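You operate a simulated robot arm through the tools that you are given. There is no shell and no other tool. Be economical: measure what you need, move in short steps, check, and stop when the job is done.

You run a simulated robot arm. Do the job below in one go: nothing can be reset, and whatever is moved stays where it is left.

JOB
Put things in order on the white table. At the end: the purple peg stands where the silver basin stopper stood; the white candle stub stands where the white tall bottle stood; the silver basin stopper is on the silver tin; the white tall bottle stands where the purple peg stood; the orange block sponge from the white table stands on top of the pink clog; whatever was shut is shut again. Leave all else as you found it, and nothing knocked over.

It is judged by the outcome, as a careful person would: the job done as asked, and still so three seconds after it is handed in. It fails if anything else is knocked over, pushed out of place, dropped, spilled or broken. Lids that push on must go on centred and level and be pressed home; caps that screw on are set level and turned clockwise until they are tight.

ROBOT AND FRAMES
A 6-joint arm with a two-finger parallel gripper, fixed in place. Base frame: the origin is at the foot of the arm, x ahead of it, y to its left, z up. Units: mm, rad, N and s.
With the tool pointing down near the work surface it reaches from about 260 to 740 mm from the base axis. Its first joint turns from -1.152 to 1.152 rad. Payload 2.45 kg.
The TCP is the grasp point between the finger pads, 24 mm short of the fingertips. In the tool frame z runs along the fingers and y along their closing line. The gripper opens to 68 mm. The fingers are 17 mm wide and 10 mm thick; the gripper's body (40 by 70 mm) begins 41 mm behind the TCP.
Orientation is that of the tool frame in the base frame, as a unit quaternion [x, y, z, w]. With the fingers straight down and closing along the base's y, the tool's x points along the base's -x, its y along +y and its z along -z.

CONTROLS
- The arm moves only by the tool servo_tool. Its argument "targets" is a list of rows, each an object of numbers (a shift or turn left out is 0, a gripper value left out holds the last): "jaw": the finger opening in mm, from 0 to 68; "tx", "ty", "tz": the shift along the base's x, y, z in mm; "rx", "ry", "rz": the turn, a rotation vector about the base's x, y, z in rad. In form: [{"jaw": .., "tx": .., "ty": .., "tz": .., "rx": .., "ry": .., "rz": ..}, ...]. A call has 1 to 10 rows; each row is the pose to reach, as a shift and turn from the pose commanded when the call began. Rows are played at 5 a second. More than 50 mm and 0.15 rad between two rows, or a gripper value outside its range, and nothing of the call is played. A pose out of reach is approached as far as the arm can. The call stops where the force on the tool passes 40 N (or 10 N more than at its start, if that is more) or the arm is blocked; 0.2 s more then pass. Each finger travels about 108 mm/s and halts on what it meets, pressing with about 36 N; the grip force reading is that of the motor and also rises with nothing between the fingers. The clock runs only during rows and for 0.2 s after the last one: add rows that repeat a pose to give the fingers time. It gives the time, the measured TCP pose, the force on the tool (base axes), the opening and the grip force at its end, in the units of the frame above (readings bear some noise).
- Cameras (640 x 400 px; columns grow to the right, rows downward): "scene" is fixed at [145.8, 410.7, 1444.8]; the picture's right is [-0.88, -0.47, 0.00], its down [-0.35, 0.66, -0.67] and it looks along [0.31, -0.59, -0.75] (base axes); focal length 336 px, centre (320, 200). "wrist" rides on the gripper at [84, 11, -75] in the tool frame; the picture's right is [-0.13, 0.99, 0.00], its down [-0.60, -0.08, -0.79] and it looks along [-0.79, -0.10, 0.61] (tool axes); focal length 251 px, centre (320, 200). There is no depth. A picture from a camera that has moved, and an enlarged one, comes with that camera's place and axes in the base frame and with its lens.
- grab_frame(camera): a new picture of that camera. The clock stands still meanwhile.
- inspect(camera, box): a new picture of the part [left, top, right, bottom] of that camera's present view, enlarged. The clock stands still meanwhile.
- job_done(): hands the job in; it is judged then, once.

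Work in short steps. Places have to be worked out from the pictures, the camera data and where the tool is seen: move nearer, look again, correct. Check each grasp and each placing, and mend what went wrong. You have 120 turns and 84 pictures in all, those below and enlarged ones among them. Open the gripper and draw the arm clear of the work before you hand the job in, unless the task says otherwise; then end with one line.

The tools are called after "Call:" as a command line: name --argument value ..., lists and objects as JSON in quotes. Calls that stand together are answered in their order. servo_tool: Moves the arm, as the interface text tells. Its arguments: {"type":"object","properties":{"targets":{"type":"array"}},"required":["targets"]} The other tools are called the same way: grab_frame (camera) takes a picture; inspect (camera, box) takes an enlarged picture of a part of a camera's view; job_done () hands the job in.

At the start:

```text
clock: 0.0
tcp_pos: [365.0, -237.1, 1033.6]
ee_rot: [0.0, 1.0, 0.0, 0.0]
wrist_force: [0.8, -0.3, 0.1]
width: 68.0
finger_force: 0.0
```

scene: 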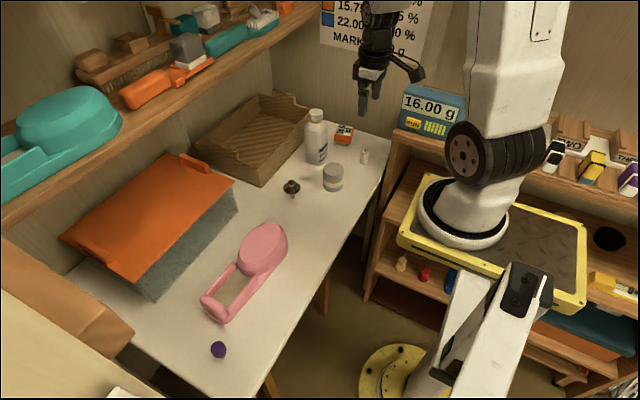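
wrist: 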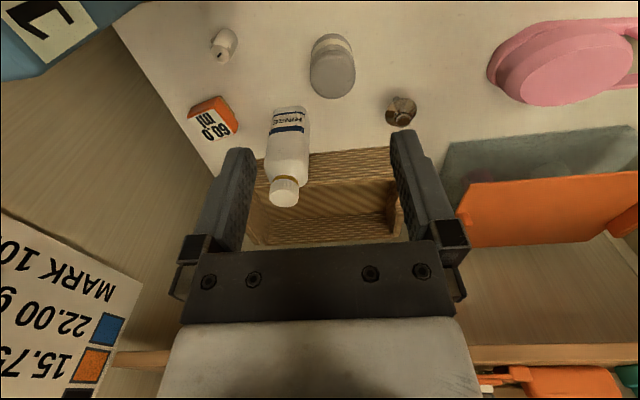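

I'll start with enlarged views of the table to identify the objects.

Call:
inspect --camera "scene" --box '[260, 80, 420, 220]'

Call:
inspect --camera "scene" --box '[50, 140, 300, 370]'

Call:
inspect --camera "wrist" --box '[160, 0, 640, 260]'

```text
2.86 times, centred on (340, 150) of scene
camera zoom: at [145.8, 410.7, 1444.8], right [-0.88, -0.47, 0.0], down [-0.35, 0.66, -0.67], along [0.31, -0.59, -0.75], focal length 961 px, centre (263, 343)
```

zoom: 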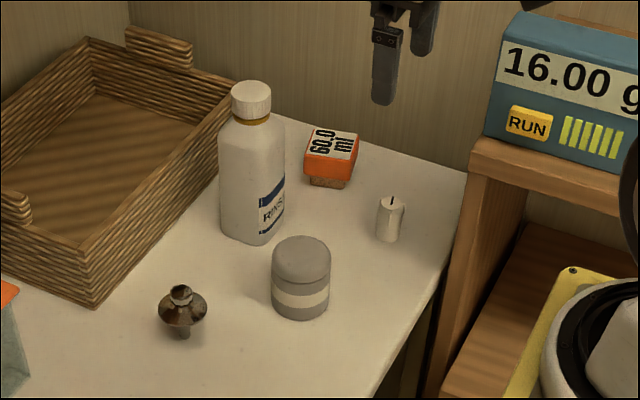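

```text
1.74 times, centred on (175, 255) of scene
camera zoom: at [145.8, 410.7, 1444.8], right [-0.88, -0.47, 0.0], down [-0.35, 0.66, -0.67], along [0.31, -0.59, -0.75], focal length 585 px, centre (572, 104)
```

zoom: 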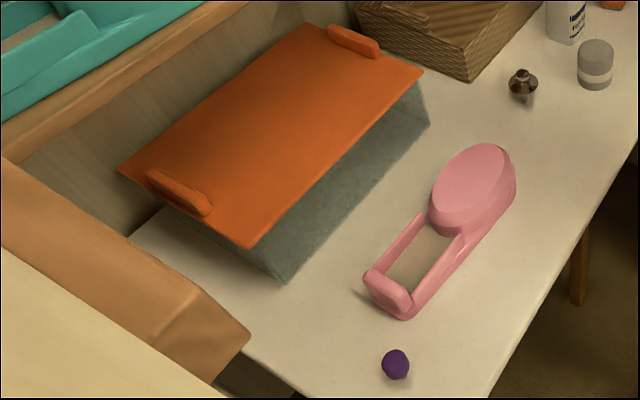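

```text
1.33 times, centred on (400, 130) of wrist
camera zoom: at [280.7, -224.8, 1110.0], right [0.13, 0.99, 0.0], down [0.6, -0.08, 0.79], along [0.79, -0.1, -0.61], focal length 335 px, centre (213, 293)
```

zoom: 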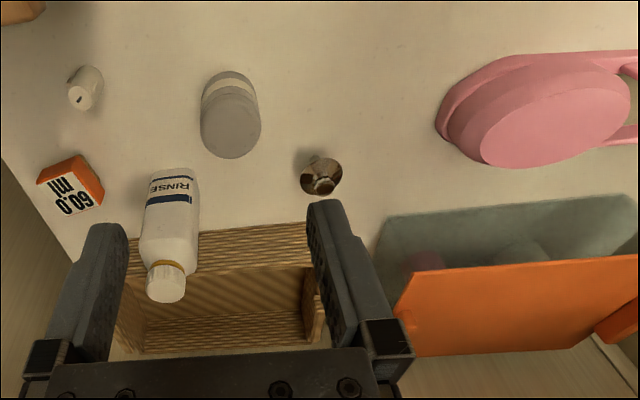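

Now closer on the orange block, the translucent box and the shelf.

Call:
inspect --camera "scene" --box '[320, 110, 384, 150]'

Call:
inspect --camera "wrist" --box '[430, 110, 640, 250]'

Call:
inspect --camera "scene" --box '[60, 0, 320, 160]'

```text
10.00 times, centred on (352, 130) of scene
camera zoom: at [145.8, 410.7, 1444.8], right [-0.88, -0.47, 0.0], down [-0.35, 0.66, -0.67], along [0.31, -0.59, -0.75], focal length 3364 px, centre (0, 900)
```

zoom: 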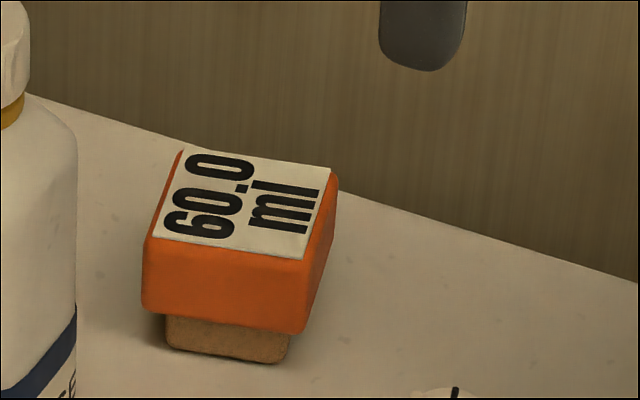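

```text
2.86 times, centred on (535, 180) of wrist
camera zoom: at [280.7, -224.8, 1110.0], right [0.13, 0.99, 0.0], down [0.6, -0.08, 0.79], along [0.79, -0.1, -0.61], focal length 718 px, centre (-294, 257)
```

zoom: 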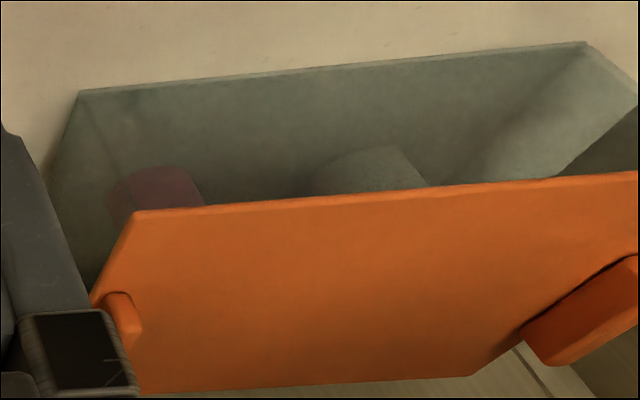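

```text
2.46 times, centred on (190, 80) of scene
camera zoom: at [145.8, 410.7, 1444.8], right [-0.88, -0.47, 0.0], down [-0.35, 0.66, -0.67], along [0.31, -0.59, -0.75], focal length 828 px, centre (640, 495)
```

zoom: 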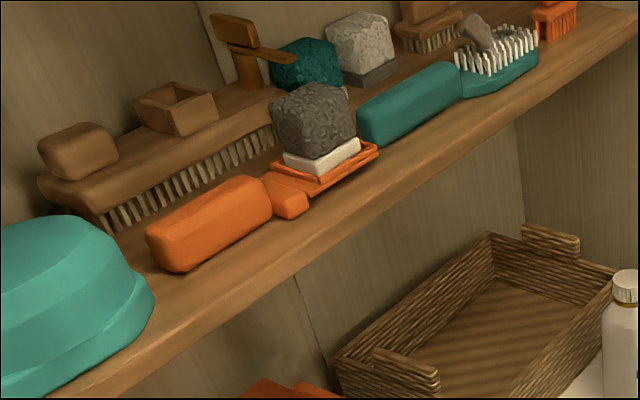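

Sponge is the orange block with the "60.0 ml" label; box contents look unrelated (a reddish cylinder, a grey block). Estimates (x,y): stopper (530,-128), tin (446,-234), bottle (559,-337), candle (417,-395), sponge (530,-475), peg (400,374), clog toe (463,108). I move above the stopper and look closer.

Call:
servo_tool --targets '[{"tx": 25, "ty": 18, "tz": -22}, {"tx": 50, "ty": 36, "tz": -44}, {"tx": 75, "ty": 54, "tz": -66}, {"tx": 100, "ty": 72, "tz": -88}, {"tx": 125, "ty": 90, "tz": -110}, {"tx": 150, "ty": 105, "tz": -133}, {"tx": 150, "ty": 105, "tz": -133}]'

Call:
grab_frame --camera "wrist"

```text
clock: 1.6
tcp_pos: [516.8, -130.2, 900.8]
ee_rot: [0.0, 1.0, 0.0, 0.001]
wrist_force: [-1.2, -0.3, -0.1]
width: 68.0
finger_force: 0.1
```

```text
75 pictures are left
camera wrist: at [431.6, -118.0, 976.2], right [0.13, 0.99, 0.0], down [0.6, -0.08, 0.79], along [0.79, -0.1, -0.61], focal length 251 px, centre (320, 200)
```

wrist: 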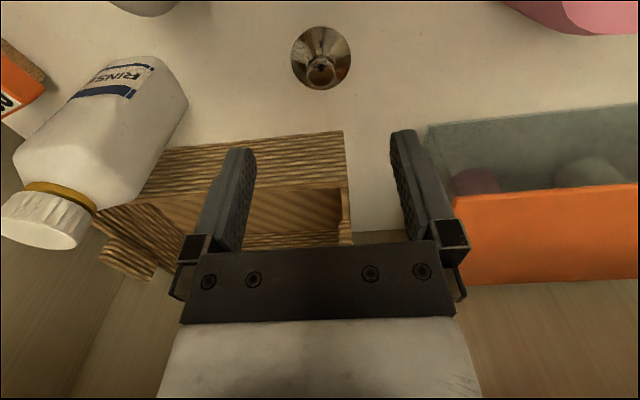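

Zooming to see the stopper's shape.

Call:
inspect --camera "wrist" --box '[272, 10, 368, 100]'

Call:
inspect --camera "scene" --box '[276, 170, 308, 206]'

```text
4.44 times, centred on (320, 55) of wrist
camera zoom: at [431.6, -118.0, 976.2], right [0.13, 0.99, 0.0], down [0.6, -0.08, 0.79], along [0.79, -0.1, -0.61], focal length 1118 px, centre (320, 844)
```

zoom: 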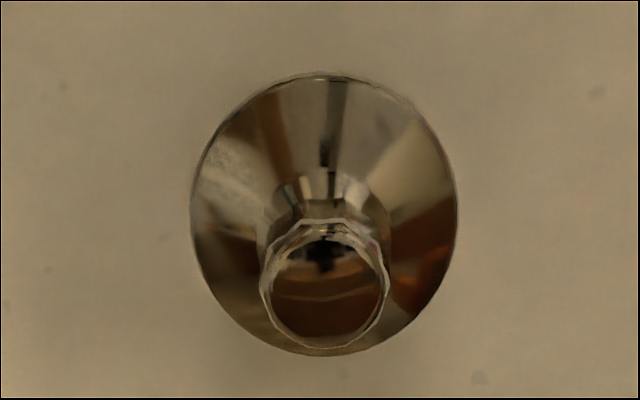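

```text
11.11 times, centred on (292, 188) of scene
camera zoom: at [145.8, 410.7, 1444.8], right [-0.88, -0.47, 0.0], down [-0.35, 0.66, -0.67], along [0.31, -0.59, -0.75], focal length 3738 px, centre (631, 333)
```

zoom: 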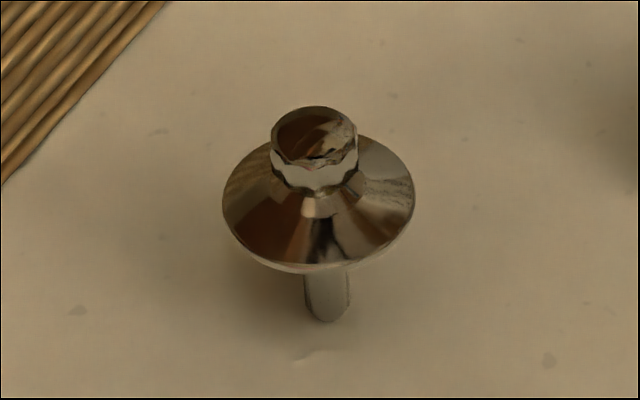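

Stopper stands on a thin stem at about (524.5,-129), knob top near z 785. I centre above it and come down to just above the knob.

Call:
servo_tool --targets '[{"tx": 8, "ty": 1.5, "tz": -35}, {"tx": 8, "ty": 1.5, "tz": -75}, {"tx": 8, "ty": 1.5, "tz": -75}]'

Call:
inspect --camera "wrist" --box '[220, 60, 420, 200]'

Call:
inspect --camera "scene" --box '[260, 130, 340, 210]'

```text
clock: 2.4
tcp_pos: [524.8, -128.4, 824.2]
ee_rot: [0.001, 1.0, 0.0, -0.001]
wrist_force: [-0.4, 0.3, -0.8]
width: 67.8
finger_force: 0.0
```

```text
2.86 times, centred on (320, 130) of wrist
camera zoom: at [439.8, -117.2, 900.9], right [0.13, 0.99, 0.0], down [0.6, -0.08, 0.79], along [0.79, -0.1, -0.61], focal length 718 px, centre (320, 400)
```

zoom: 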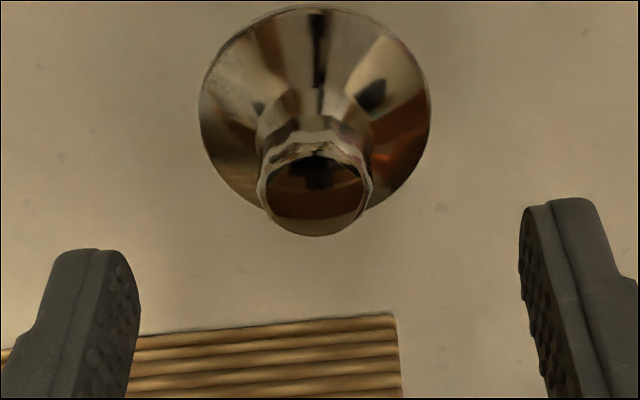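

```text
5.00 times, centred on (300, 170) of scene
camera zoom: at [145.8, 410.7, 1444.8], right [-0.88, -0.47, 0.0], down [-0.35, 0.66, -0.67], along [0.31, -0.59, -0.75], focal length 1682 px, centre (420, 350)
```

zoom: 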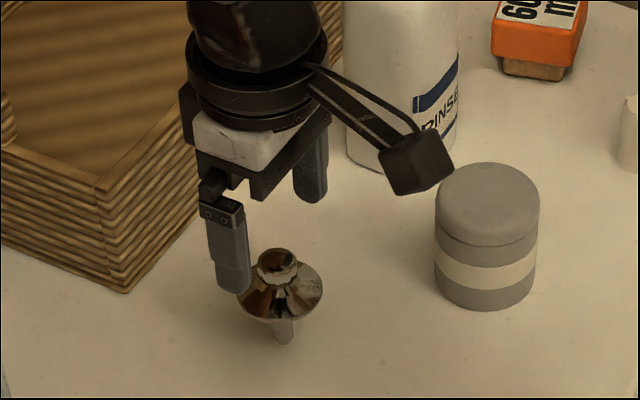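

Triangulated knob top: (525.5,-129, 783). I lower so only the fingertips straddle the knob, then close.

Call:
servo_tool --targets '[{"tx": 1, "ty": -0.5, "tz": -16}, {"tx": 1, "ty": -0.5, "tz": -31}, {"tx": 1, "ty": -0.5, "tz": -31}, {"jaw": 40, "tx": 1, "ty": -0.5, "tz": -31}, {"jaw": 28, "tx": 1, "ty": -0.5, "tz": -31}, {"jaw": 12, "tx": 1, "ty": -0.5, "tz": -31}, {"jaw": 12, "tx": 1, "ty": -0.5, "tz": -31}]'

Call:
inspect --camera "wrist" --box '[220, 60, 420, 200]'

```text
clock: 4.0
tcp_pos: [524.8, -131.4, 796.7]
ee_rot: [0.001, 1.0, 0.0, 0.0]
wrist_force: [-0.5, -0.3, 0.1]
width: 20.2
finger_force: 35.8
```

```text
2.86 times, centred on (320, 130) of wrist
camera zoom: at [439.4, -118.3, 871.9], right [0.13, 0.99, 0.0], down [0.6, -0.08, 0.79], along [0.79, -0.1, -0.61], focal length 718 px, centre (320, 400)
```

zoom: 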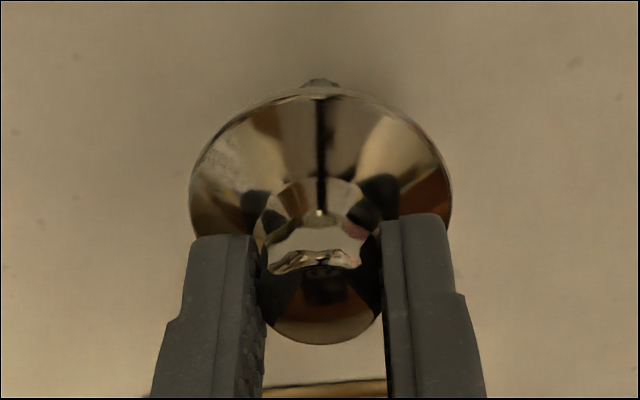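

Grip 20 mm, force 36 N — held. I lift slightly and check level in the scene view.

Call:
servo_tool --targets '[{"tz": 10}, {"tz": 30}, {"tz": 60}, {"tz": 60}]'

Call:
inspect --camera "scene" --box '[260, 130, 340, 210]'

Call:
inspect --camera "wrist" --box '[220, 60, 420, 200]'

```text
clock: 5.0
tcp_pos: [523.2, -132.1, 856.4]
ee_rot: [0.001, 1.0, 0.001, 0.0]
wrist_force: [-0.6, -0.4, 0.0]
width: 11.8
finger_force: 0.1
```

```text
5.00 times, centred on (300, 170) of scene
camera zoom: at [145.8, 410.7, 1444.8], right [-0.88, -0.47, 0.0], down [-0.35, 0.66, -0.67], along [0.31, -0.59, -0.75], focal length 1682 px, centre (420, 350)
```

zoom: 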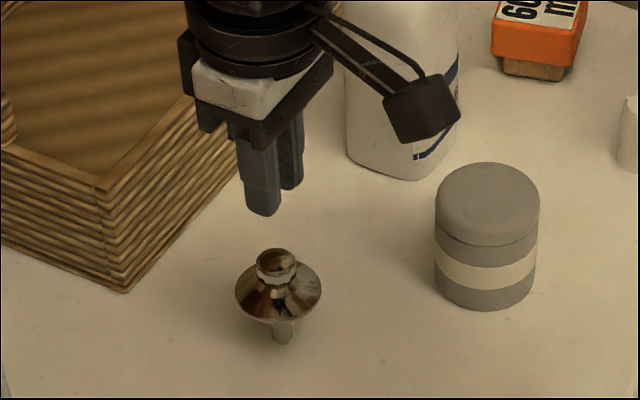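

```text
2.86 times, centred on (320, 130) of wrist
camera zoom: at [438.5, -120.3, 931.9], right [0.13, 0.99, 0.0], down [0.6, -0.08, 0.79], along [0.79, -0.1, -0.61], focal length 718 px, centre (320, 400)
```

zoom: 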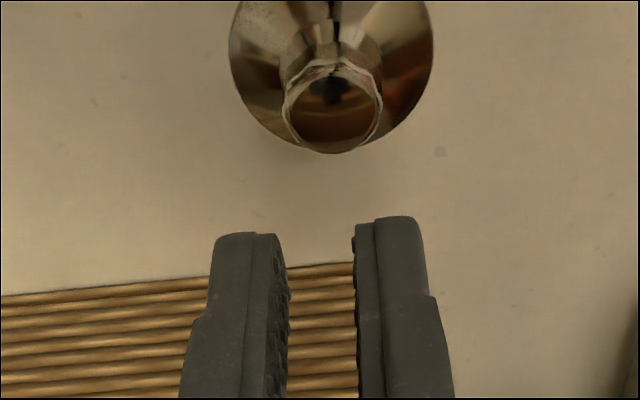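

It slipped out but still stands; the pads only caught the top edge. Retry about 6 mm lower and centred in y (+3).

Call:
servo_tool --targets '[{"jaw": 60, "tx": 1, "ty": 2.5, "tz": 0}, {"jaw": 60, "tx": 1, "ty": 2.5, "tz": -30}, {"jaw": 60, "tx": 1, "ty": 2.5, "tz": -55}, {"jaw": 60, "tx": 1, "ty": 2.5, "tz": -65}, {"jaw": 60, "tx": 1, "ty": 2.5, "tz": -65}]'

Call:
inspect --camera "scene" --box '[270, 150, 320, 210]'

Call:
inspect --camera "wrist" --box '[220, 80, 420, 220]'

```text
clock: 6.2
tcp_pos: [527.2, -129.9, 791.4]
ee_rot: [0.0, 1.0, 0.0, -0.001]
wrist_force: [0.0, -0.2, -0.1]
width: 59.9
finger_force: 0.1
```

```text
6.67 times, centred on (295, 180) of scene
camera zoom: at [145.8, 410.7, 1444.8], right [-0.88, -0.47, 0.0], down [-0.35, 0.66, -0.67], along [0.31, -0.59, -0.75], focal length 2243 px, centre (487, 333)
```

zoom: 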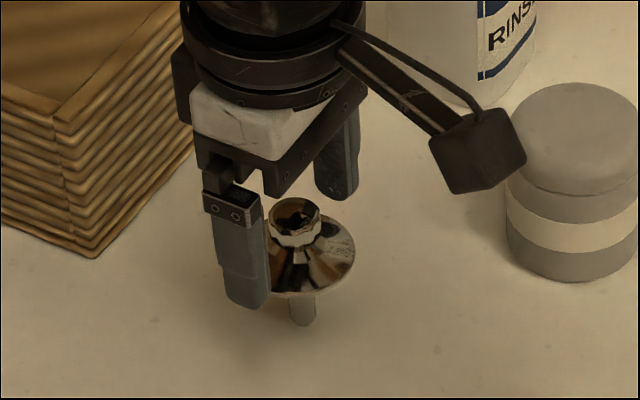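

```text
2.86 times, centred on (320, 150) of wrist
camera zoom: at [441.6, -117.8, 866.3], right [0.13, 0.99, 0.0], down [0.6, -0.08, 0.79], along [0.79, -0.1, -0.61], focal length 718 px, centre (320, 343)
```

zoom: 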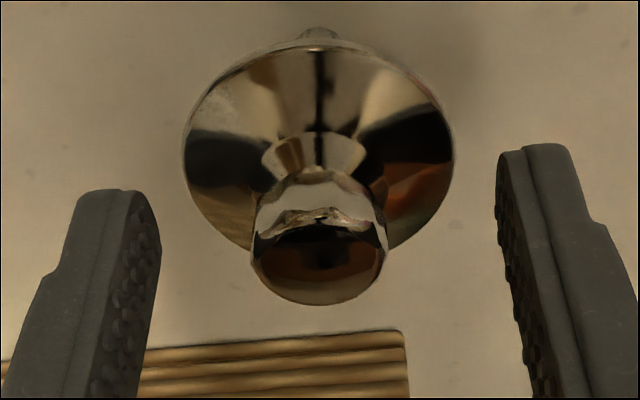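

Centred now. Two mm lower, then close.

Call:
servo_tool --targets '[{"jaw": 45, "ty": 0.5, "tz": -2}, {"jaw": 28, "ty": 0.5, "tz": -2}, {"jaw": 12, "ty": 0.5, "tz": -2}, {"jaw": 12, "ty": 0.5, "tz": -2}, {"jaw": 12, "ty": 0.5, "tz": -2}]'

Call:
inspect --camera "wrist" --box '[220, 80, 420, 220]'

```text
clock: 7.4
tcp_pos: [525.6, -128.8, 790.3]
ee_rot: [0.0, 1.0, -0.001, 0.002]
wrist_force: [2.2, 1.9, 22.2]
width: 20.3
finger_force: 36.3
```

```text
2.86 times, centred on (320, 150) of wrist
camera zoom: at [442.0, -117.1, 865.4], right [0.13, 0.99, 0.0], down [0.6, -0.08, 0.8], along [0.79, -0.1, -0.61], focal length 718 px, centre (320, 343)
```

zoom: 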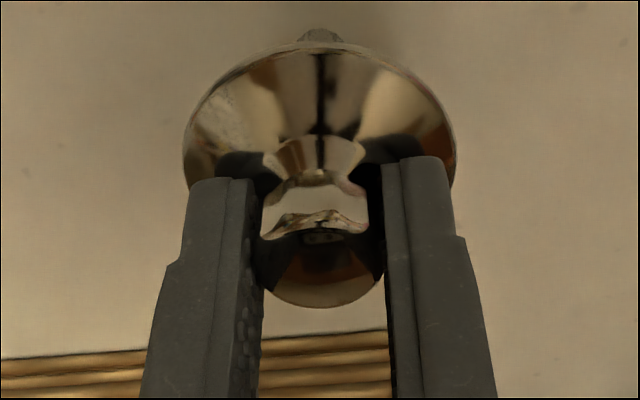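

Grip at 20 mm with the tips resting on the cone. Lift gently.

Call:
servo_tool --targets '[{"tz": 1}, {"tz": 4}, {"tz": 10}, {"tz": 20}, {"tz": 30}]'

Call:
inspect --camera "scene" --box '[270, 130, 350, 210]'

```text
clock: 8.6
tcp_pos: [526.2, -129.2, 819.1]
ee_rot: [0.0, 1.0, 0.0, 0.0]
wrist_force: [1.0, 0.3, -0.3]
width: 20.3
finger_force: 35.5
```

```text
5.00 times, centred on (310, 170) of scene
camera zoom: at [145.8, 410.6, 1444.8], right [-0.88, -0.47, 0.0], down [-0.35, 0.66, -0.67], along [0.31, -0.59, -0.75], focal length 1682 px, centre (370, 350)
```

zoom: 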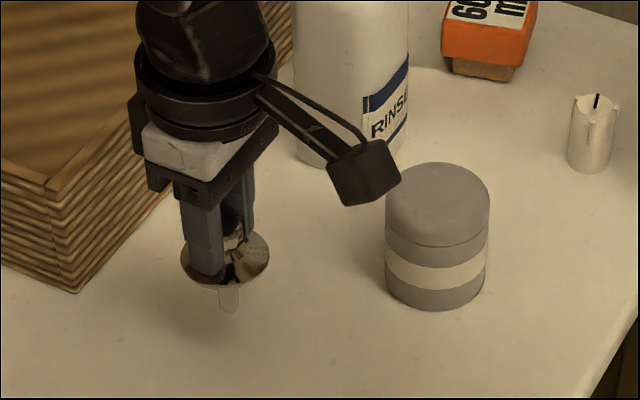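

Stopper held (stem bottom ≈70 mm below TCP). Raise to z≈905 and move behind/above the tin to measure it.

Call:
servo_tool --targets '[{"tz": 45}, {"tz": 86}, {"tx": -25, "ty": -30, "tz": 86}, {"tx": -50, "ty": -60, "tz": 86}, {"tx": -70, "ty": -85, "tz": 86}, {"tx": -86, "ty": -105, "tz": 86}, {"tx": -86, "ty": -105, "tz": 86}]'

Call:
grab_frame --camera "wrist"

Call:
inspect --camera "scene" --box '[290, 110, 370, 210]'

```text
clock: 10.2
tcp_pos: [441.3, -232.4, 903.9]
ee_rot: [0.0, 1.0, 0.001, 0.0]
wrist_force: [-0.8, 0.6, 0.4]
width: 20.2
finger_force: 36.3
```

```text
63 pictures are left
camera wrist: at [354.6, -221.2, 978.9], right [0.13, 0.99, 0.0], down [0.6, -0.08, 0.79], along [0.79, -0.1, -0.61], focal length 251 px, centre (320, 200)
```

wrist: 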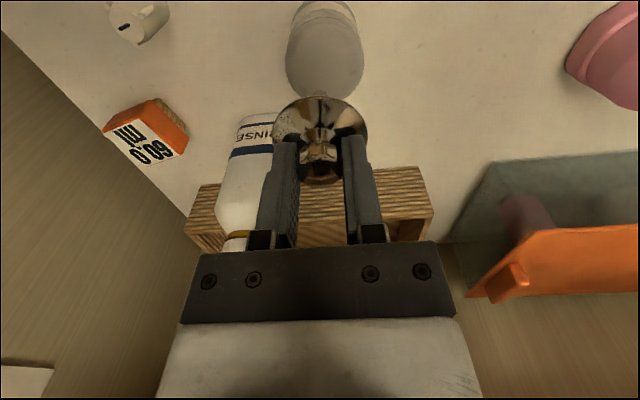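

```text
4.00 times, centred on (330, 160) of scene
camera zoom: at [145.8, 410.6, 1444.8], right [-0.88, -0.47, 0.0], down [-0.35, 0.66, -0.67], along [0.31, -0.59, -0.75], focal length 1346 px, centre (280, 360)
```

zoom: 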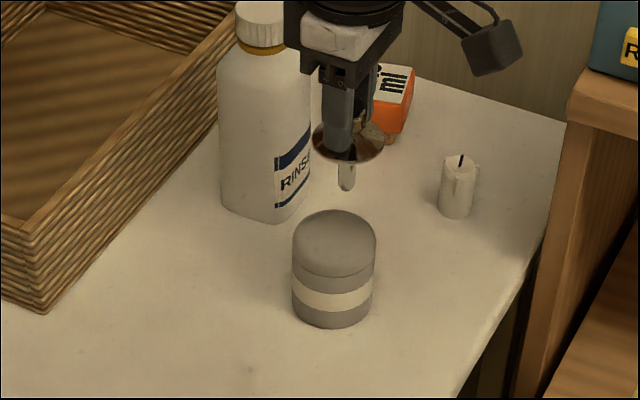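

Zoom on the tin from the wrist.

Call:
inspect --camera "wrist" --box '[264, 0, 384, 130]'

Call:
inspect --camera "scene" --box '[310, 140, 366, 196]'

```text
3.08 times, centred on (324, 65) of wrist
camera zoom: at [354.6, -221.2, 978.9], right [0.13, 0.99, 0.0], down [0.6, -0.08, 0.79], along [0.79, -0.1, -0.61], focal length 774 px, centre (308, 615)
```

zoom: 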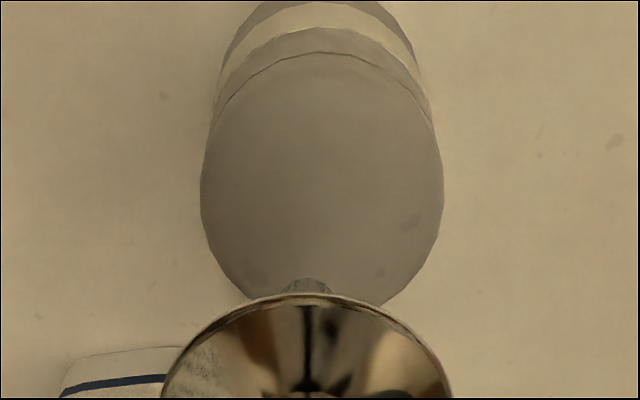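

```text
7.14 times, centred on (338, 168) of scene
camera zoom: at [145.8, 410.6, 1444.8], right [-0.88, -0.47, 0.0], down [-0.35, 0.66, -0.67], along [0.31, -0.59, -0.75], focal length 2403 px, centre (191, 429)
```

zoom: 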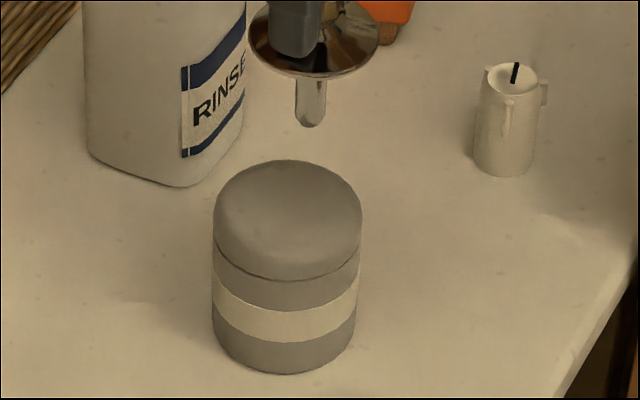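

Lid is ~58 mm across, top near z 783, centre ≈(445,-230). Shift +4,+2 and descend 40, leaving ~10 mm.

Call:
servo_tool --targets '[{"tx": 4, "ty": 2, "tz": -15}, {"tx": 4, "ty": 2, "tz": -40}, {"tx": 4, "ty": 2, "tz": -40}]'

Call:
inspect --camera "scene" --box '[310, 140, 366, 196]'

Call:
inspect --camera "wrist" --box '[240, 0, 400, 130]'

```text
clock: 11.0
tcp_pos: [442.1, -230.3, 863.4]
ee_rot: [0.0, 1.0, 0.0, 0.0]
wrist_force: [0.7, -0.1, -0.8]
width: 20.3
finger_force: 35.8
```

```text
7.14 times, centred on (338, 168) of scene
camera zoom: at [145.8, 410.6, 1444.8], right [-0.88, -0.47, 0.0], down [-0.35, 0.66, -0.67], along [0.31, -0.59, -0.75], focal length 2403 px, centre (191, 429)
```

zoom: 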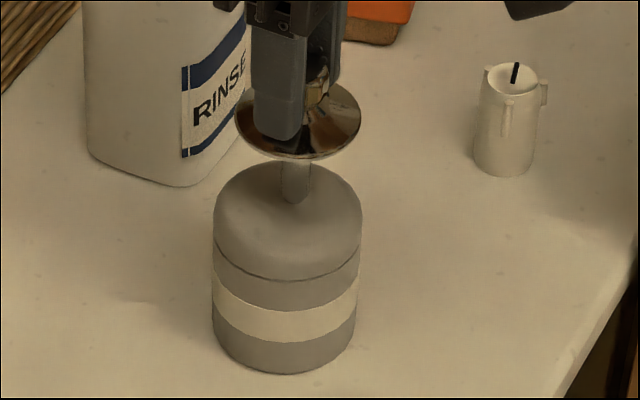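

```text
3.08 times, centred on (320, 65) of wrist
camera zoom: at [358.4, -218.6, 939.4], right [0.13, 0.99, 0.0], down [0.6, -0.08, 0.79], along [0.79, -0.1, -0.61], focal length 774 px, centre (320, 615)
```

zoom: 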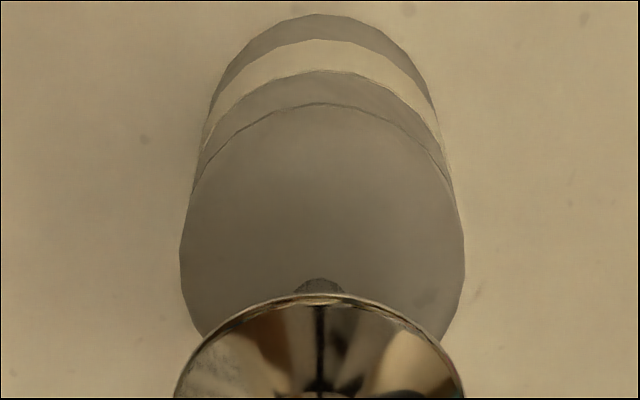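

Stem is ~2–3 mm off centre; shift +2,+1 and step down watching force.

Call:
servo_tool --targets '[{"tx": 2, "ty": 1, "tz": -3}, {"tx": 2, "ty": 1, "tz": -7}, {"tx": 2, "ty": 1, "tz": -7}]'

Call:
inspect --camera "scene" --box '[310, 140, 366, 196]'

```text
clock: 11.7
tcp_pos: [446.3, -230.7, 859.1]
ee_rot: [0.001, 1.0, 0.0, 0.0]
wrist_force: [-2.9, 2.8, 9.9]
width: 20.2
finger_force: 36.0
stopped in row 3: the force on the tool passed its limit (the readings are from after the stop); the commanded pose is now the measured one
```

```text
7.14 times, centred on (338, 168) of scene
camera zoom: at [145.6, 410.8, 1444.8], right [-0.88, -0.47, 0.0], down [-0.35, 0.66, -0.67], along [0.31, -0.59, -0.75], focal length 2403 px, centre (191, 429)
```

zoom: 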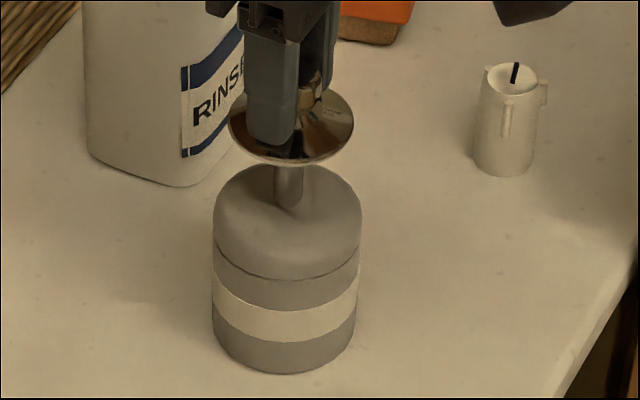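

Contact: lid top ≈ z 789, stem centred. Ease the press and open slowly.

Call:
servo_tool --targets '[{"jaw": 20, "tz": 0.3}, {"jaw": 24, "tz": 0.3}, {"jaw": 32, "tz": 0.3}, {"jaw": 50, "tz": 0.3}, {"jaw": 50, "tz": 0.3}, {"jaw": 50, "tz": 15}, {"jaw": 50, "tz": 45}]'

Call:
inspect --camera "scene" --box '[300, 130, 370, 200]'

```text
clock: 13.3
tcp_pos: [448.3, -230.1, 904.0]
ee_rot: [0.001, 1.0, 0.0, 0.0]
wrist_force: [0.9, 0.3, 0.0]
width: 50.0
finger_force: 0.2
```

```text
5.71 times, centred on (335, 165) of scene
camera zoom: at [145.8, 410.7, 1444.8], right [-0.88, -0.47, 0.0], down [-0.35, 0.66, -0.67], along [0.31, -0.59, -0.75], focal length 1922 px, centre (234, 400)
```

zoom: 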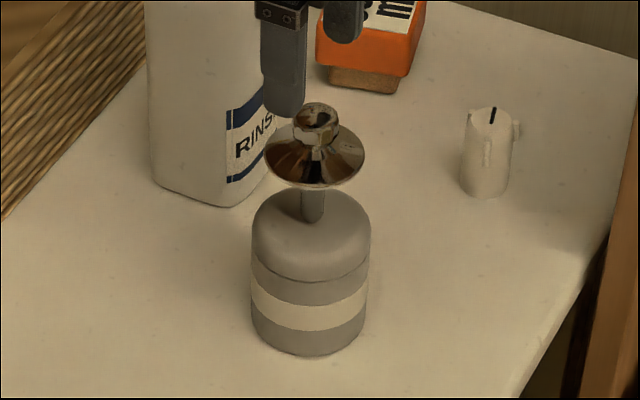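

Stopper stands on the tin. Now travel high over to the peg area (clear of everything).

Call:
servo_tool --targets '[{"jaw": 68, "tz": 40}, {"tz": 60, "ty": 40}, {"tz": 60, "ty": 85, "tx": -5}, {"tz": 60, "ty": 130, "tx": -10}, {"tz": 60, "ty": 175, "tx": -15}, {"tz": 60, "ty": 220, "tx": -20}, {"tz": 60, "ty": 265, "tx": -25}, {"tz": 60, "ty": 310, "tx": -30}, {"tz": 60, "ty": 355, "tx": -35}, {"tz": 60, "ty": 400, "tx": -40}]'

Call:
servo_tool --targets '[{"ty": 45, "tx": -4}, {"ty": 90, "tx": -8}, {"ty": 135, "tx": -12}, {"ty": 180, "tx": -16, "tz": -20}, {"ty": 200, "tx": -18, "tz": -50}, {"ty": 200, "tx": -18, "tz": -50}]'

Call:
grab_frame --camera "wrist"

```text
clock: 15.5
tcp_pos: [405.6, 168.0, 965.9]
ee_rot: [0.0, 1.0, 0.0, 0.001]
wrist_force: [0.0, 0.1, 0.0]
width: 67.8
finger_force: 0.1
```

```text
clock: 16.9
tcp_pos: [391.3, 366.2, 914.9]
ee_rot: [0.001, 1.0, -0.001, -0.001]
wrist_force: [0.8, -0.7, 0.1]
width: 68.1
finger_force: 0.0
```

```text
55 pictures are left
camera wrist: at [305.9, 378.8, 990.7], right [0.13, 0.99, 0.0], down [0.6, -0.08, 0.79], along [0.79, -0.11, -0.61], focal length 251 px, centre (320, 200)
```

wrist: 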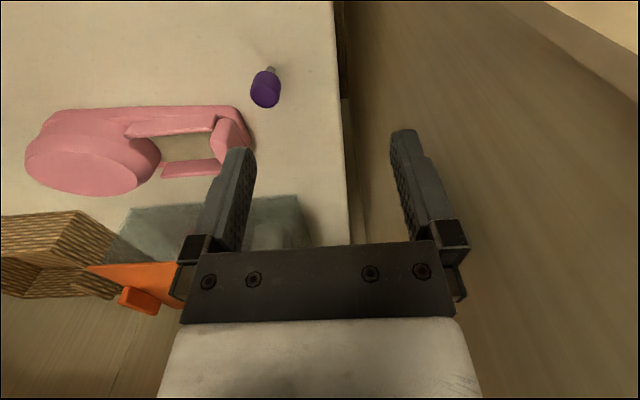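

Peg base ≈(424,313), ~50 mm tall. Zooming and recentring over it.

Call:
servo_tool --targets '[{"tx": 16, "ty": -26, "tz": -25}, {"tx": 31, "ty": -53, "tz": -55}, {"tx": 31, "ty": -53, "tz": -80}, {"tx": 31, "ty": -53, "tz": -80}]'

Call:
inspect --camera "wrist" --box '[220, 20, 420, 180]'

Call:
inspect --camera "scene" --box '[190, 310, 260, 380]'

```text
clock: 17.9
tcp_pos: [421.7, 316.3, 833.9]
ee_rot: [0.0, 1.0, 0.0, -0.001]
wrist_force: [-0.2, 0.9, 0.3]
width: 67.8
finger_force: 0.1
```

```text
2.50 times, centred on (320, 100) of wrist
camera zoom: at [336.1, 328.8, 910.4], right [0.13, 0.99, 0.0], down [0.6, -0.08, 0.79], along [0.79, -0.1, -0.61], focal length 629 px, centre (320, 450)
```

zoom: 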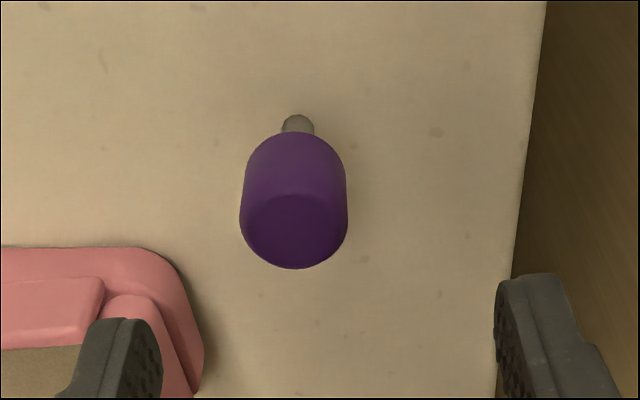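

```text
5.71 times, centred on (225, 345) of scene
camera zoom: at [145.8, 410.6, 1444.8], right [-0.88, -0.47, 0.0], down [-0.35, 0.66, -0.67], along [0.31, -0.59, -0.75], focal length 1922 px, centre (863, -629)
```

zoom: 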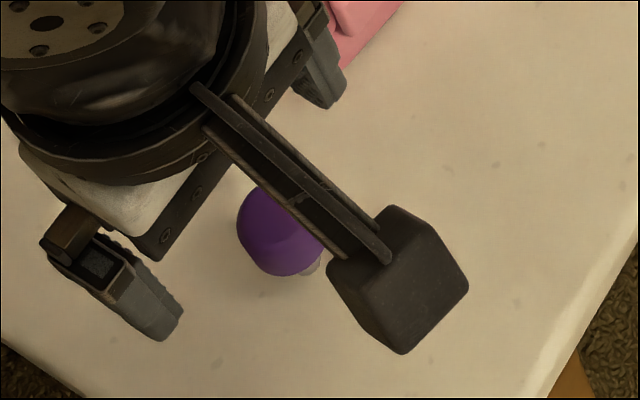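

Peg at ≈(427,311), head ~27 mm wide, top z≈766. Align, narrow the jaw, descend to TCP z≈753 and close.

Call:
servo_tool --targets '[{"jaw": 54, "tx": 5, "ty": -5, "tz": 0}, {"jaw": 52, "tx": 5, "ty": -5, "tz": -40}, {"jaw": 50, "tx": 5, "ty": -5, "tz": -80}, {"jaw": 50, "tx": 5, "ty": -5, "tz": -80}, {"jaw": 36, "tx": 5, "ty": -5, "tz": -80}, {"jaw": 20, "tx": 5, "ty": -5, "tz": -80}, {"jaw": 20, "tx": 5, "ty": -5, "tz": -80}, {"jaw": 20, "tx": 5, "ty": -5, "tz": -80}]'

Call:
inspect --camera "wrist" --box '[220, 80, 420, 220]'

```text
clock: 19.7
tcp_pos: [424.1, 311.1, 754.7]
ee_rot: [-0.001, 1.0, 0.001, 0.0]
wrist_force: [-0.4, -0.6, 0.0]
width: 25.2
finger_force: 36.2
```

```text
2.86 times, centred on (320, 150) of wrist
camera zoom: at [339.5, 323.7, 830.4], right [0.13, 0.99, 0.0], down [0.6, -0.08, 0.79], along [0.79, -0.1, -0.61], focal length 718 px, centre (320, 343)
```

zoom: 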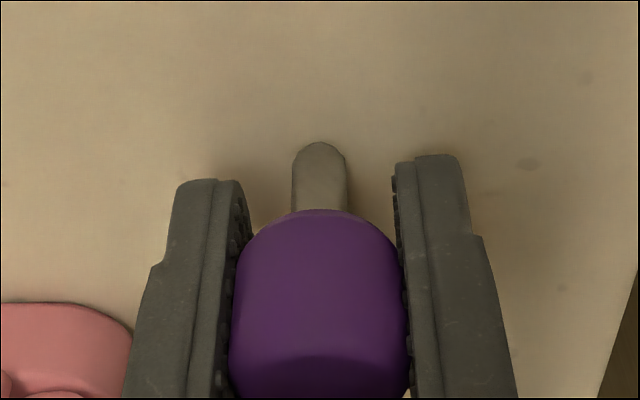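

Firm grip (25 mm). Lift to ~z 890 and travel toward the stopper's old spot (525.5,-129).

Call:
servo_tool --targets '[{"tz": 10}, {"tz": 45}, {"tz": 90}, {"tz": 136}, {"tz": 136, "ty": -40, "tx": 9}, {"tz": 136, "ty": -85, "tx": 19}, {"tz": 136, "ty": -130, "tx": 29}, {"tz": 136, "ty": -175, "tx": 39}, {"tz": 136, "ty": -220, "tx": 49}, {"tz": 136, "ty": -265, "tx": 59}]'

Call:
servo_tool --targets '[{"ty": -45, "tx": 10}, {"ty": -90, "tx": 20}, {"ty": -135, "tx": 30}, {"ty": -175, "tx": 39.2}, {"ty": -175, "tx": 39.2, "tz": -40}, {"ty": -175, "tx": 39.2, "tz": -85}, {"ty": -175, "tx": 39.2, "tz": -115}, {"ty": -175, "tx": 39.2, "tz": -115}]'

Call:
inspect --camera "wrist" --box '[220, 80, 420, 220]'

Call:
inspect --camera "scene" --box '[260, 140, 360, 220]'

```text
clock: 21.9
tcp_pos: [483.6, 46.5, 889.7]
ee_rot: [0.0, 1.0, 0.0, -0.001]
wrist_force: [-1.0, 0.0, 0.1]
width: 25.1
finger_force: 36.0
```

```text
clock: 23.7
tcp_pos: [523.4, -128.8, 775.4]
ee_rot: [-0.001, 1.0, 0.0, 0.0]
wrist_force: [-0.7, -1.0, 0.3]
width: 25.2
finger_force: 36.2
```

```text
2.86 times, centred on (320, 150) of wrist
camera zoom: at [438.7, -116.6, 850.8], right [0.13, 0.99, 0.0], down [0.6, -0.08, 0.79], along [0.79, -0.1, -0.61], focal length 718 px, centre (320, 343)
```

zoom: 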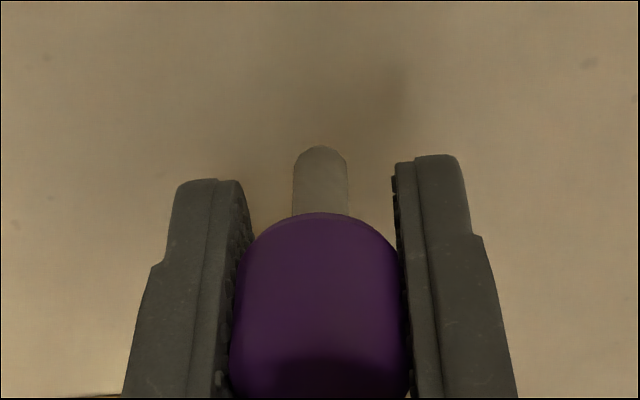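

```text
5.00 times, centred on (310, 180) of scene
camera zoom: at [145.8, 410.6, 1444.8], right [-0.88, -0.47, 0.0], down [-0.35, 0.66, -0.67], along [0.31, -0.59, -0.75], focal length 1682 px, centre (370, 300)
```

zoom: 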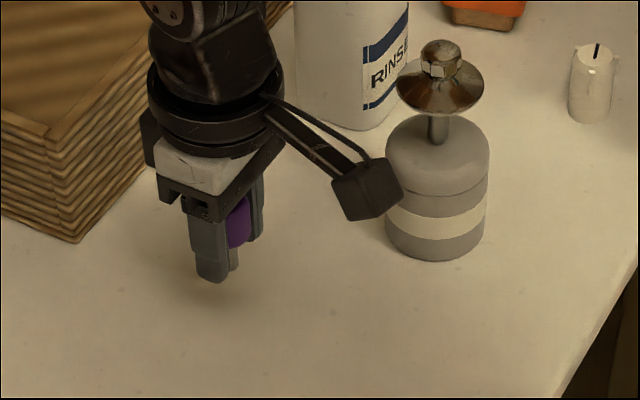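

Peg still aligned in the grip. Lower the last 21 mm.

Call:
servo_tool --targets '[{"tz": -10}, {"tz": -17}, {"tz": -20.7}, {"tz": -20.7}]'

```text
clock: 24.7
tcp_pos: [523.3, -127.9, 754.4]
ee_rot: [0.0, 1.0, -0.001, 0.0]
wrist_force: [-1.5, 0.3, 5.0]
width: 25.0
finger_force: 35.5
```

Light contact (5 N). Release slowly and retreat up.

Call:
servo_tool --targets '[{"jaw": 28}, {"jaw": 34}, {"jaw": 48}, {"jaw": 48}, {"jaw": 48, "tz": 40}, {"jaw": 48, "tz": 85}, {"jaw": 48, "tz": 130}]'

Call:
inspect --camera "wrist" --box '[220, 0, 420, 140]'

```text
clock: 26.3
tcp_pos: [521.4, -128.4, 887.5]
ee_rot: [0.0, 1.0, 0.0, 0.0]
wrist_force: [-0.1, 0.2, 0.1]
width: 47.9
finger_force: 0.1
```

```text
2.86 times, centred on (320, 70) of wrist
camera zoom: at [437.4, -117.2, 963.1], right [0.13, 0.99, 0.0], down [0.6, -0.08, 0.79], along [0.79, -0.1, -0.61], focal length 718 px, centre (320, 571)
```

zoom: 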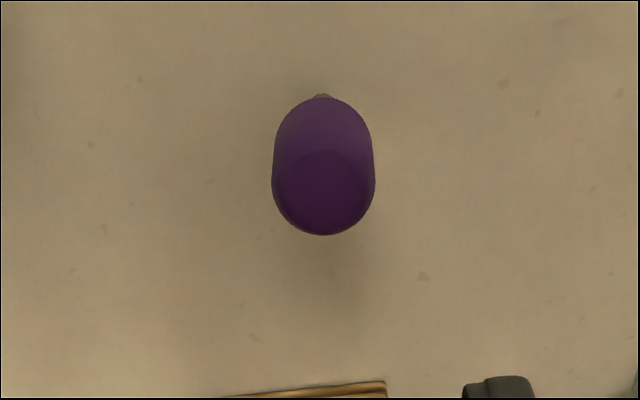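

Peg stands. Now view the bottle from behind: move to about (430,-300,1000).

Call:
servo_tool --targets '[{"tz": 48}, {"tz": 95}, {"tx": -25, "ty": -40, "tz": 115}, {"tx": -50, "ty": -80, "tz": 115}, {"tx": -75, "ty": -120, "tz": 115}, {"tx": -92, "ty": -165, "tz": 115}, {"tx": -92, "ty": -170, "tz": 115}, {"jaw": 68, "tx": -92, "ty": -170, "tz": 115}]'

Call:
grab_frame --camera "wrist"

Call:
inspect --camera "scene" --box '[280, 90, 380, 200]'

```text
refused: row 3 steps farther than a row can; nothing moved
```

```text
48 pictures are left
camera wrist: at [437.4, -117.2, 963.1], right [0.13, 0.99, 0.0], down [0.6, -0.08, 0.79], along [0.79, -0.1, -0.61], focal length 251 px, centre (320, 200)
```

wrist: 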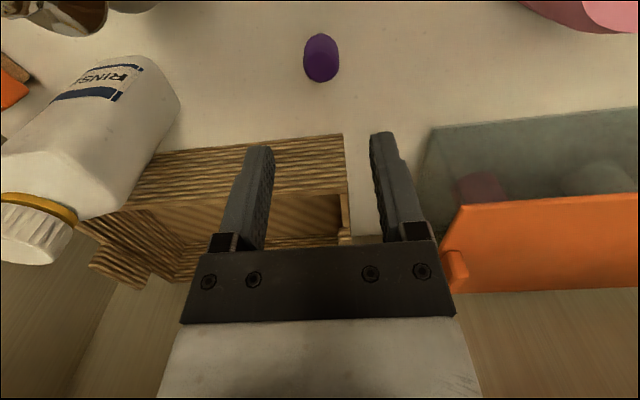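

```text
3.64 times, centred on (330, 145) of scene
camera zoom: at [145.8, 410.7, 1444.8], right [-0.88, -0.47, 0.0], down [-0.35, 0.66, -0.67], along [0.31, -0.59, -0.75], focal length 1223 px, centre (284, 400)
```

zoom: 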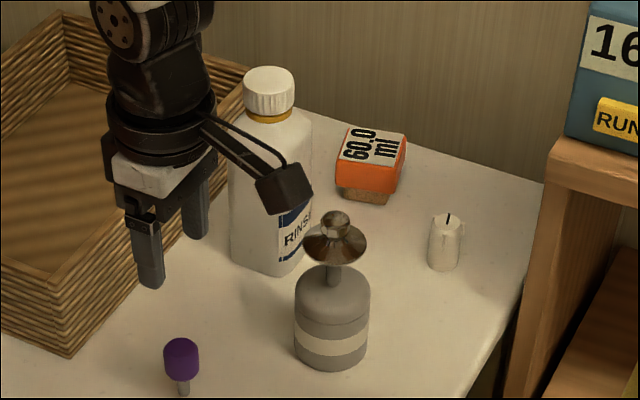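

Row steps were slightly too big; same move in smaller steps.

Call:
servo_tool --targets '[{"tz": 45}, {"tz": 88}, {"tx": -12, "ty": -25, "tz": 115}, {"tx": -32, "ty": -62, "tz": 115}, {"tx": -52, "ty": -100, "tz": 115}, {"tx": -72, "ty": -138, "tz": 115}, {"tx": -92, "ty": -170, "tz": 115}, {"jaw": 68, "tx": -92, "ty": -170, "tz": 115}, {"jaw": 68, "tx": -92, "ty": -170, "tz": 115}]'

Call:
grab_frame --camera "wrist"

```text
clock: 28.3
tcp_pos: [431.5, -301.3, 1000.1]
ee_rot: [0.0, 1.0, 0.0, 0.0]
wrist_force: [0.0, 0.8, 0.0]
width: 68.1
finger_force: 0.2
```

```text
46 pictures are left
camera wrist: at [345.4, -289.2, 1074.9], right [0.13, 0.99, 0.0], down [0.6, -0.08, 0.79], along [0.79, -0.1, -0.61], focal length 251 px, centre (320, 200)
```

wrist: 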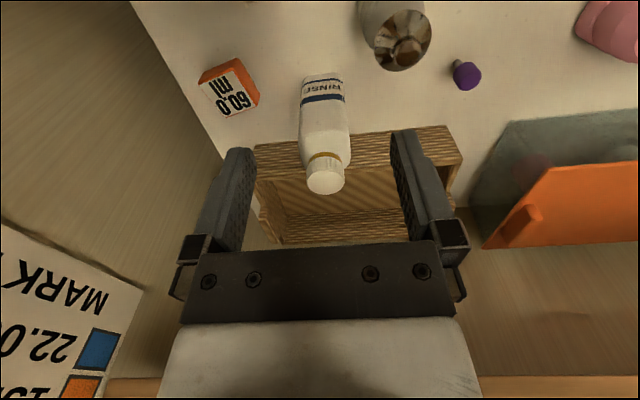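

Cap centre ≈(545,-309), top z≈897, cap ~41 mm; I'll carry it by the cap. Move above it with 20 mm clearance and check.

Call:
servo_tool --targets '[{"tx": 38, "ty": -3, "tz": 0}, {"tx": 76, "ty": -6, "tz": -10}, {"tx": 112, "ty": -8, "tz": -30}, {"tx": 112, "ty": -8, "tz": -55}, {"tx": 112, "ty": -8, "tz": -55}]'

Call:
grab_frame --camera "wrist"

Call:
inspect --camera "scene" --box '[280, 60, 380, 180]'

```text
clock: 29.5
tcp_pos: [544.6, -307.2, 945.0]
ee_rot: [0.0, 1.0, 0.0, 0.0]
wrist_force: [0.2, -0.5, -0.3]
width: 68.3
finger_force: 0.0
```

```text
45 pictures are left
camera wrist: at [459.1, -295.3, 1021.4], right [0.13, 0.99, 0.0], down [0.6, -0.08, 0.79], along [0.79, -0.1, -0.61], focal length 251 px, centre (320, 200)
```

wrist: 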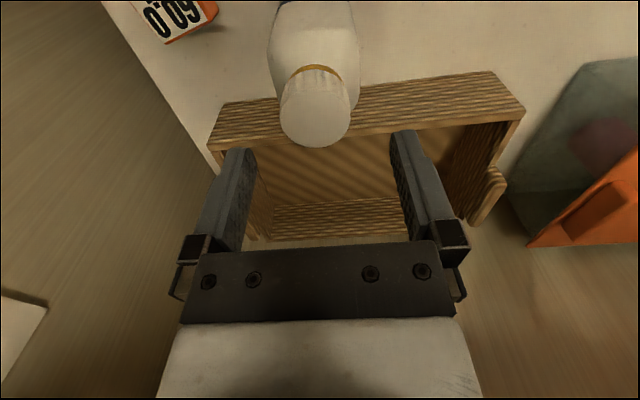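

```text
3.33 times, centred on (330, 120) of scene
camera zoom: at [145.8, 410.7, 1444.8], right [-0.88, -0.47, 0.0], down [-0.35, 0.66, -0.67], along [0.31, -0.59, -0.75], focal length 1122 px, centre (287, 467)
```

zoom: 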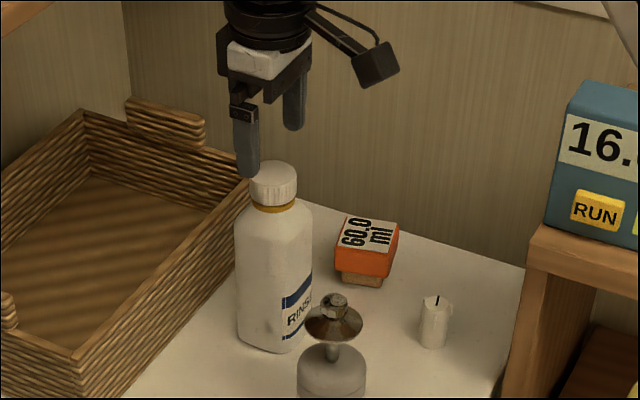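

Triangulated cap: (541,-308), top ≈900. Lower to TCP z≈898 and close on the cap.

Call:
servo_tool --targets '[{"tx": -3, "ty": -0.5, "tz": -15}, {"tx": -3, "ty": -0.5, "tz": -35}, {"tx": -3, "ty": -0.5, "tz": -47}, {"tx": -3, "ty": -0.5, "tz": -47}, {"jaw": 52, "tx": -3, "ty": -0.5, "tz": -47}, {"jaw": 43, "tx": -3, "ty": -0.5, "tz": -47}, {"jaw": 30, "tx": -3, "ty": -0.5, "tz": -47}, {"jaw": 30, "tx": -3, "ty": -0.5, "tz": -47}, {"jaw": 30, "tx": -3, "ty": -0.5, "tz": -47}]'

Call:
inspect --camera "wrist" --box '[220, 60, 420, 200]'

Call:
inspect --camera "scene" --box '[290, 80, 350, 180]'

```text
clock: 31.5
tcp_pos: [540.4, -308.2, 897.4]
ee_rot: [-0.001, 1.0, -0.001, 0.001]
wrist_force: [0.5, -2.3, 3.3]
width: 39.3
finger_force: 35.4
```

```text
2.86 times, centred on (320, 130) of wrist
camera zoom: at [454.2, -295.6, 973.7], right [0.13, 0.99, 0.0], down [0.6, -0.08, 0.79], along [0.79, -0.1, -0.61], focal length 718 px, centre (320, 400)
```

zoom: 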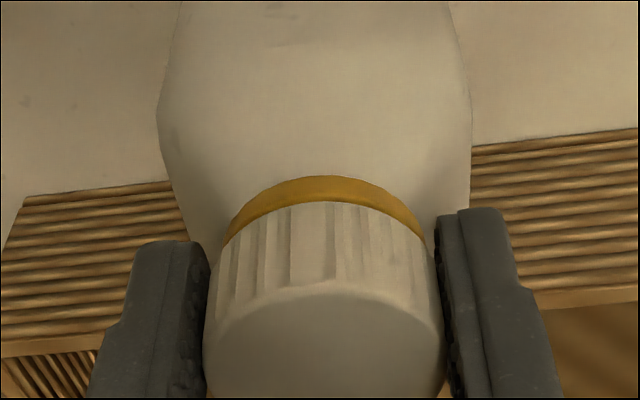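

```text
4.00 times, centred on (320, 130) of scene
camera zoom: at [145.8, 410.6, 1444.8], right [-0.88, -0.47, 0.0], down [-0.35, 0.66, -0.67], along [0.31, -0.59, -0.75], focal length 1346 px, centre (320, 480)
```

zoom: 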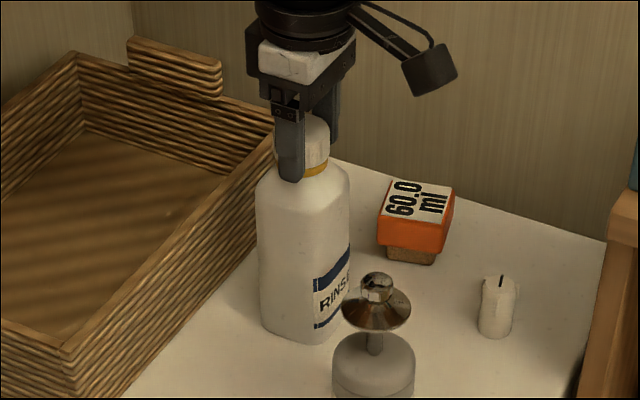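

Cap gripped at 39 mm. Lift gently and check that the bottle hangs true.

Call:
servo_tool --targets '[{"tz": 3}, {"tz": 10}, {"tz": 25}, {"tz": 50}, {"tz": 80}, {"tz": 110}, {"tz": 140}, {"tz": 150}, {"tz": 150}]'

Call:
inspect --camera "scene" --box '[250, 40, 400, 200]'

```text
clock: 33.5
tcp_pos: [540.3, -307.3, 1048.6]
ee_rot: [0.0, 1.0, -0.001, 0.0]
wrist_force: [-0.1, -0.4, -2.9]
width: 39.0
finger_force: 36.1
```

```text
2.50 times, centred on (325, 120) of scene
camera zoom: at [145.9, 410.6, 1444.8], right [-0.88, -0.47, 0.0], down [-0.35, 0.66, -0.67], along [0.31, -0.59, -0.75], focal length 841 px, centre (308, 400)
```

zoom: 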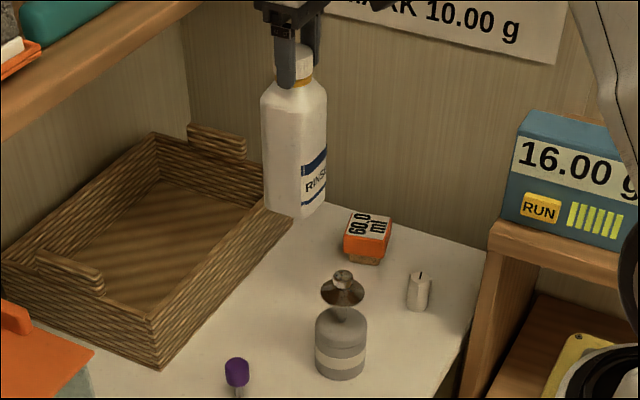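

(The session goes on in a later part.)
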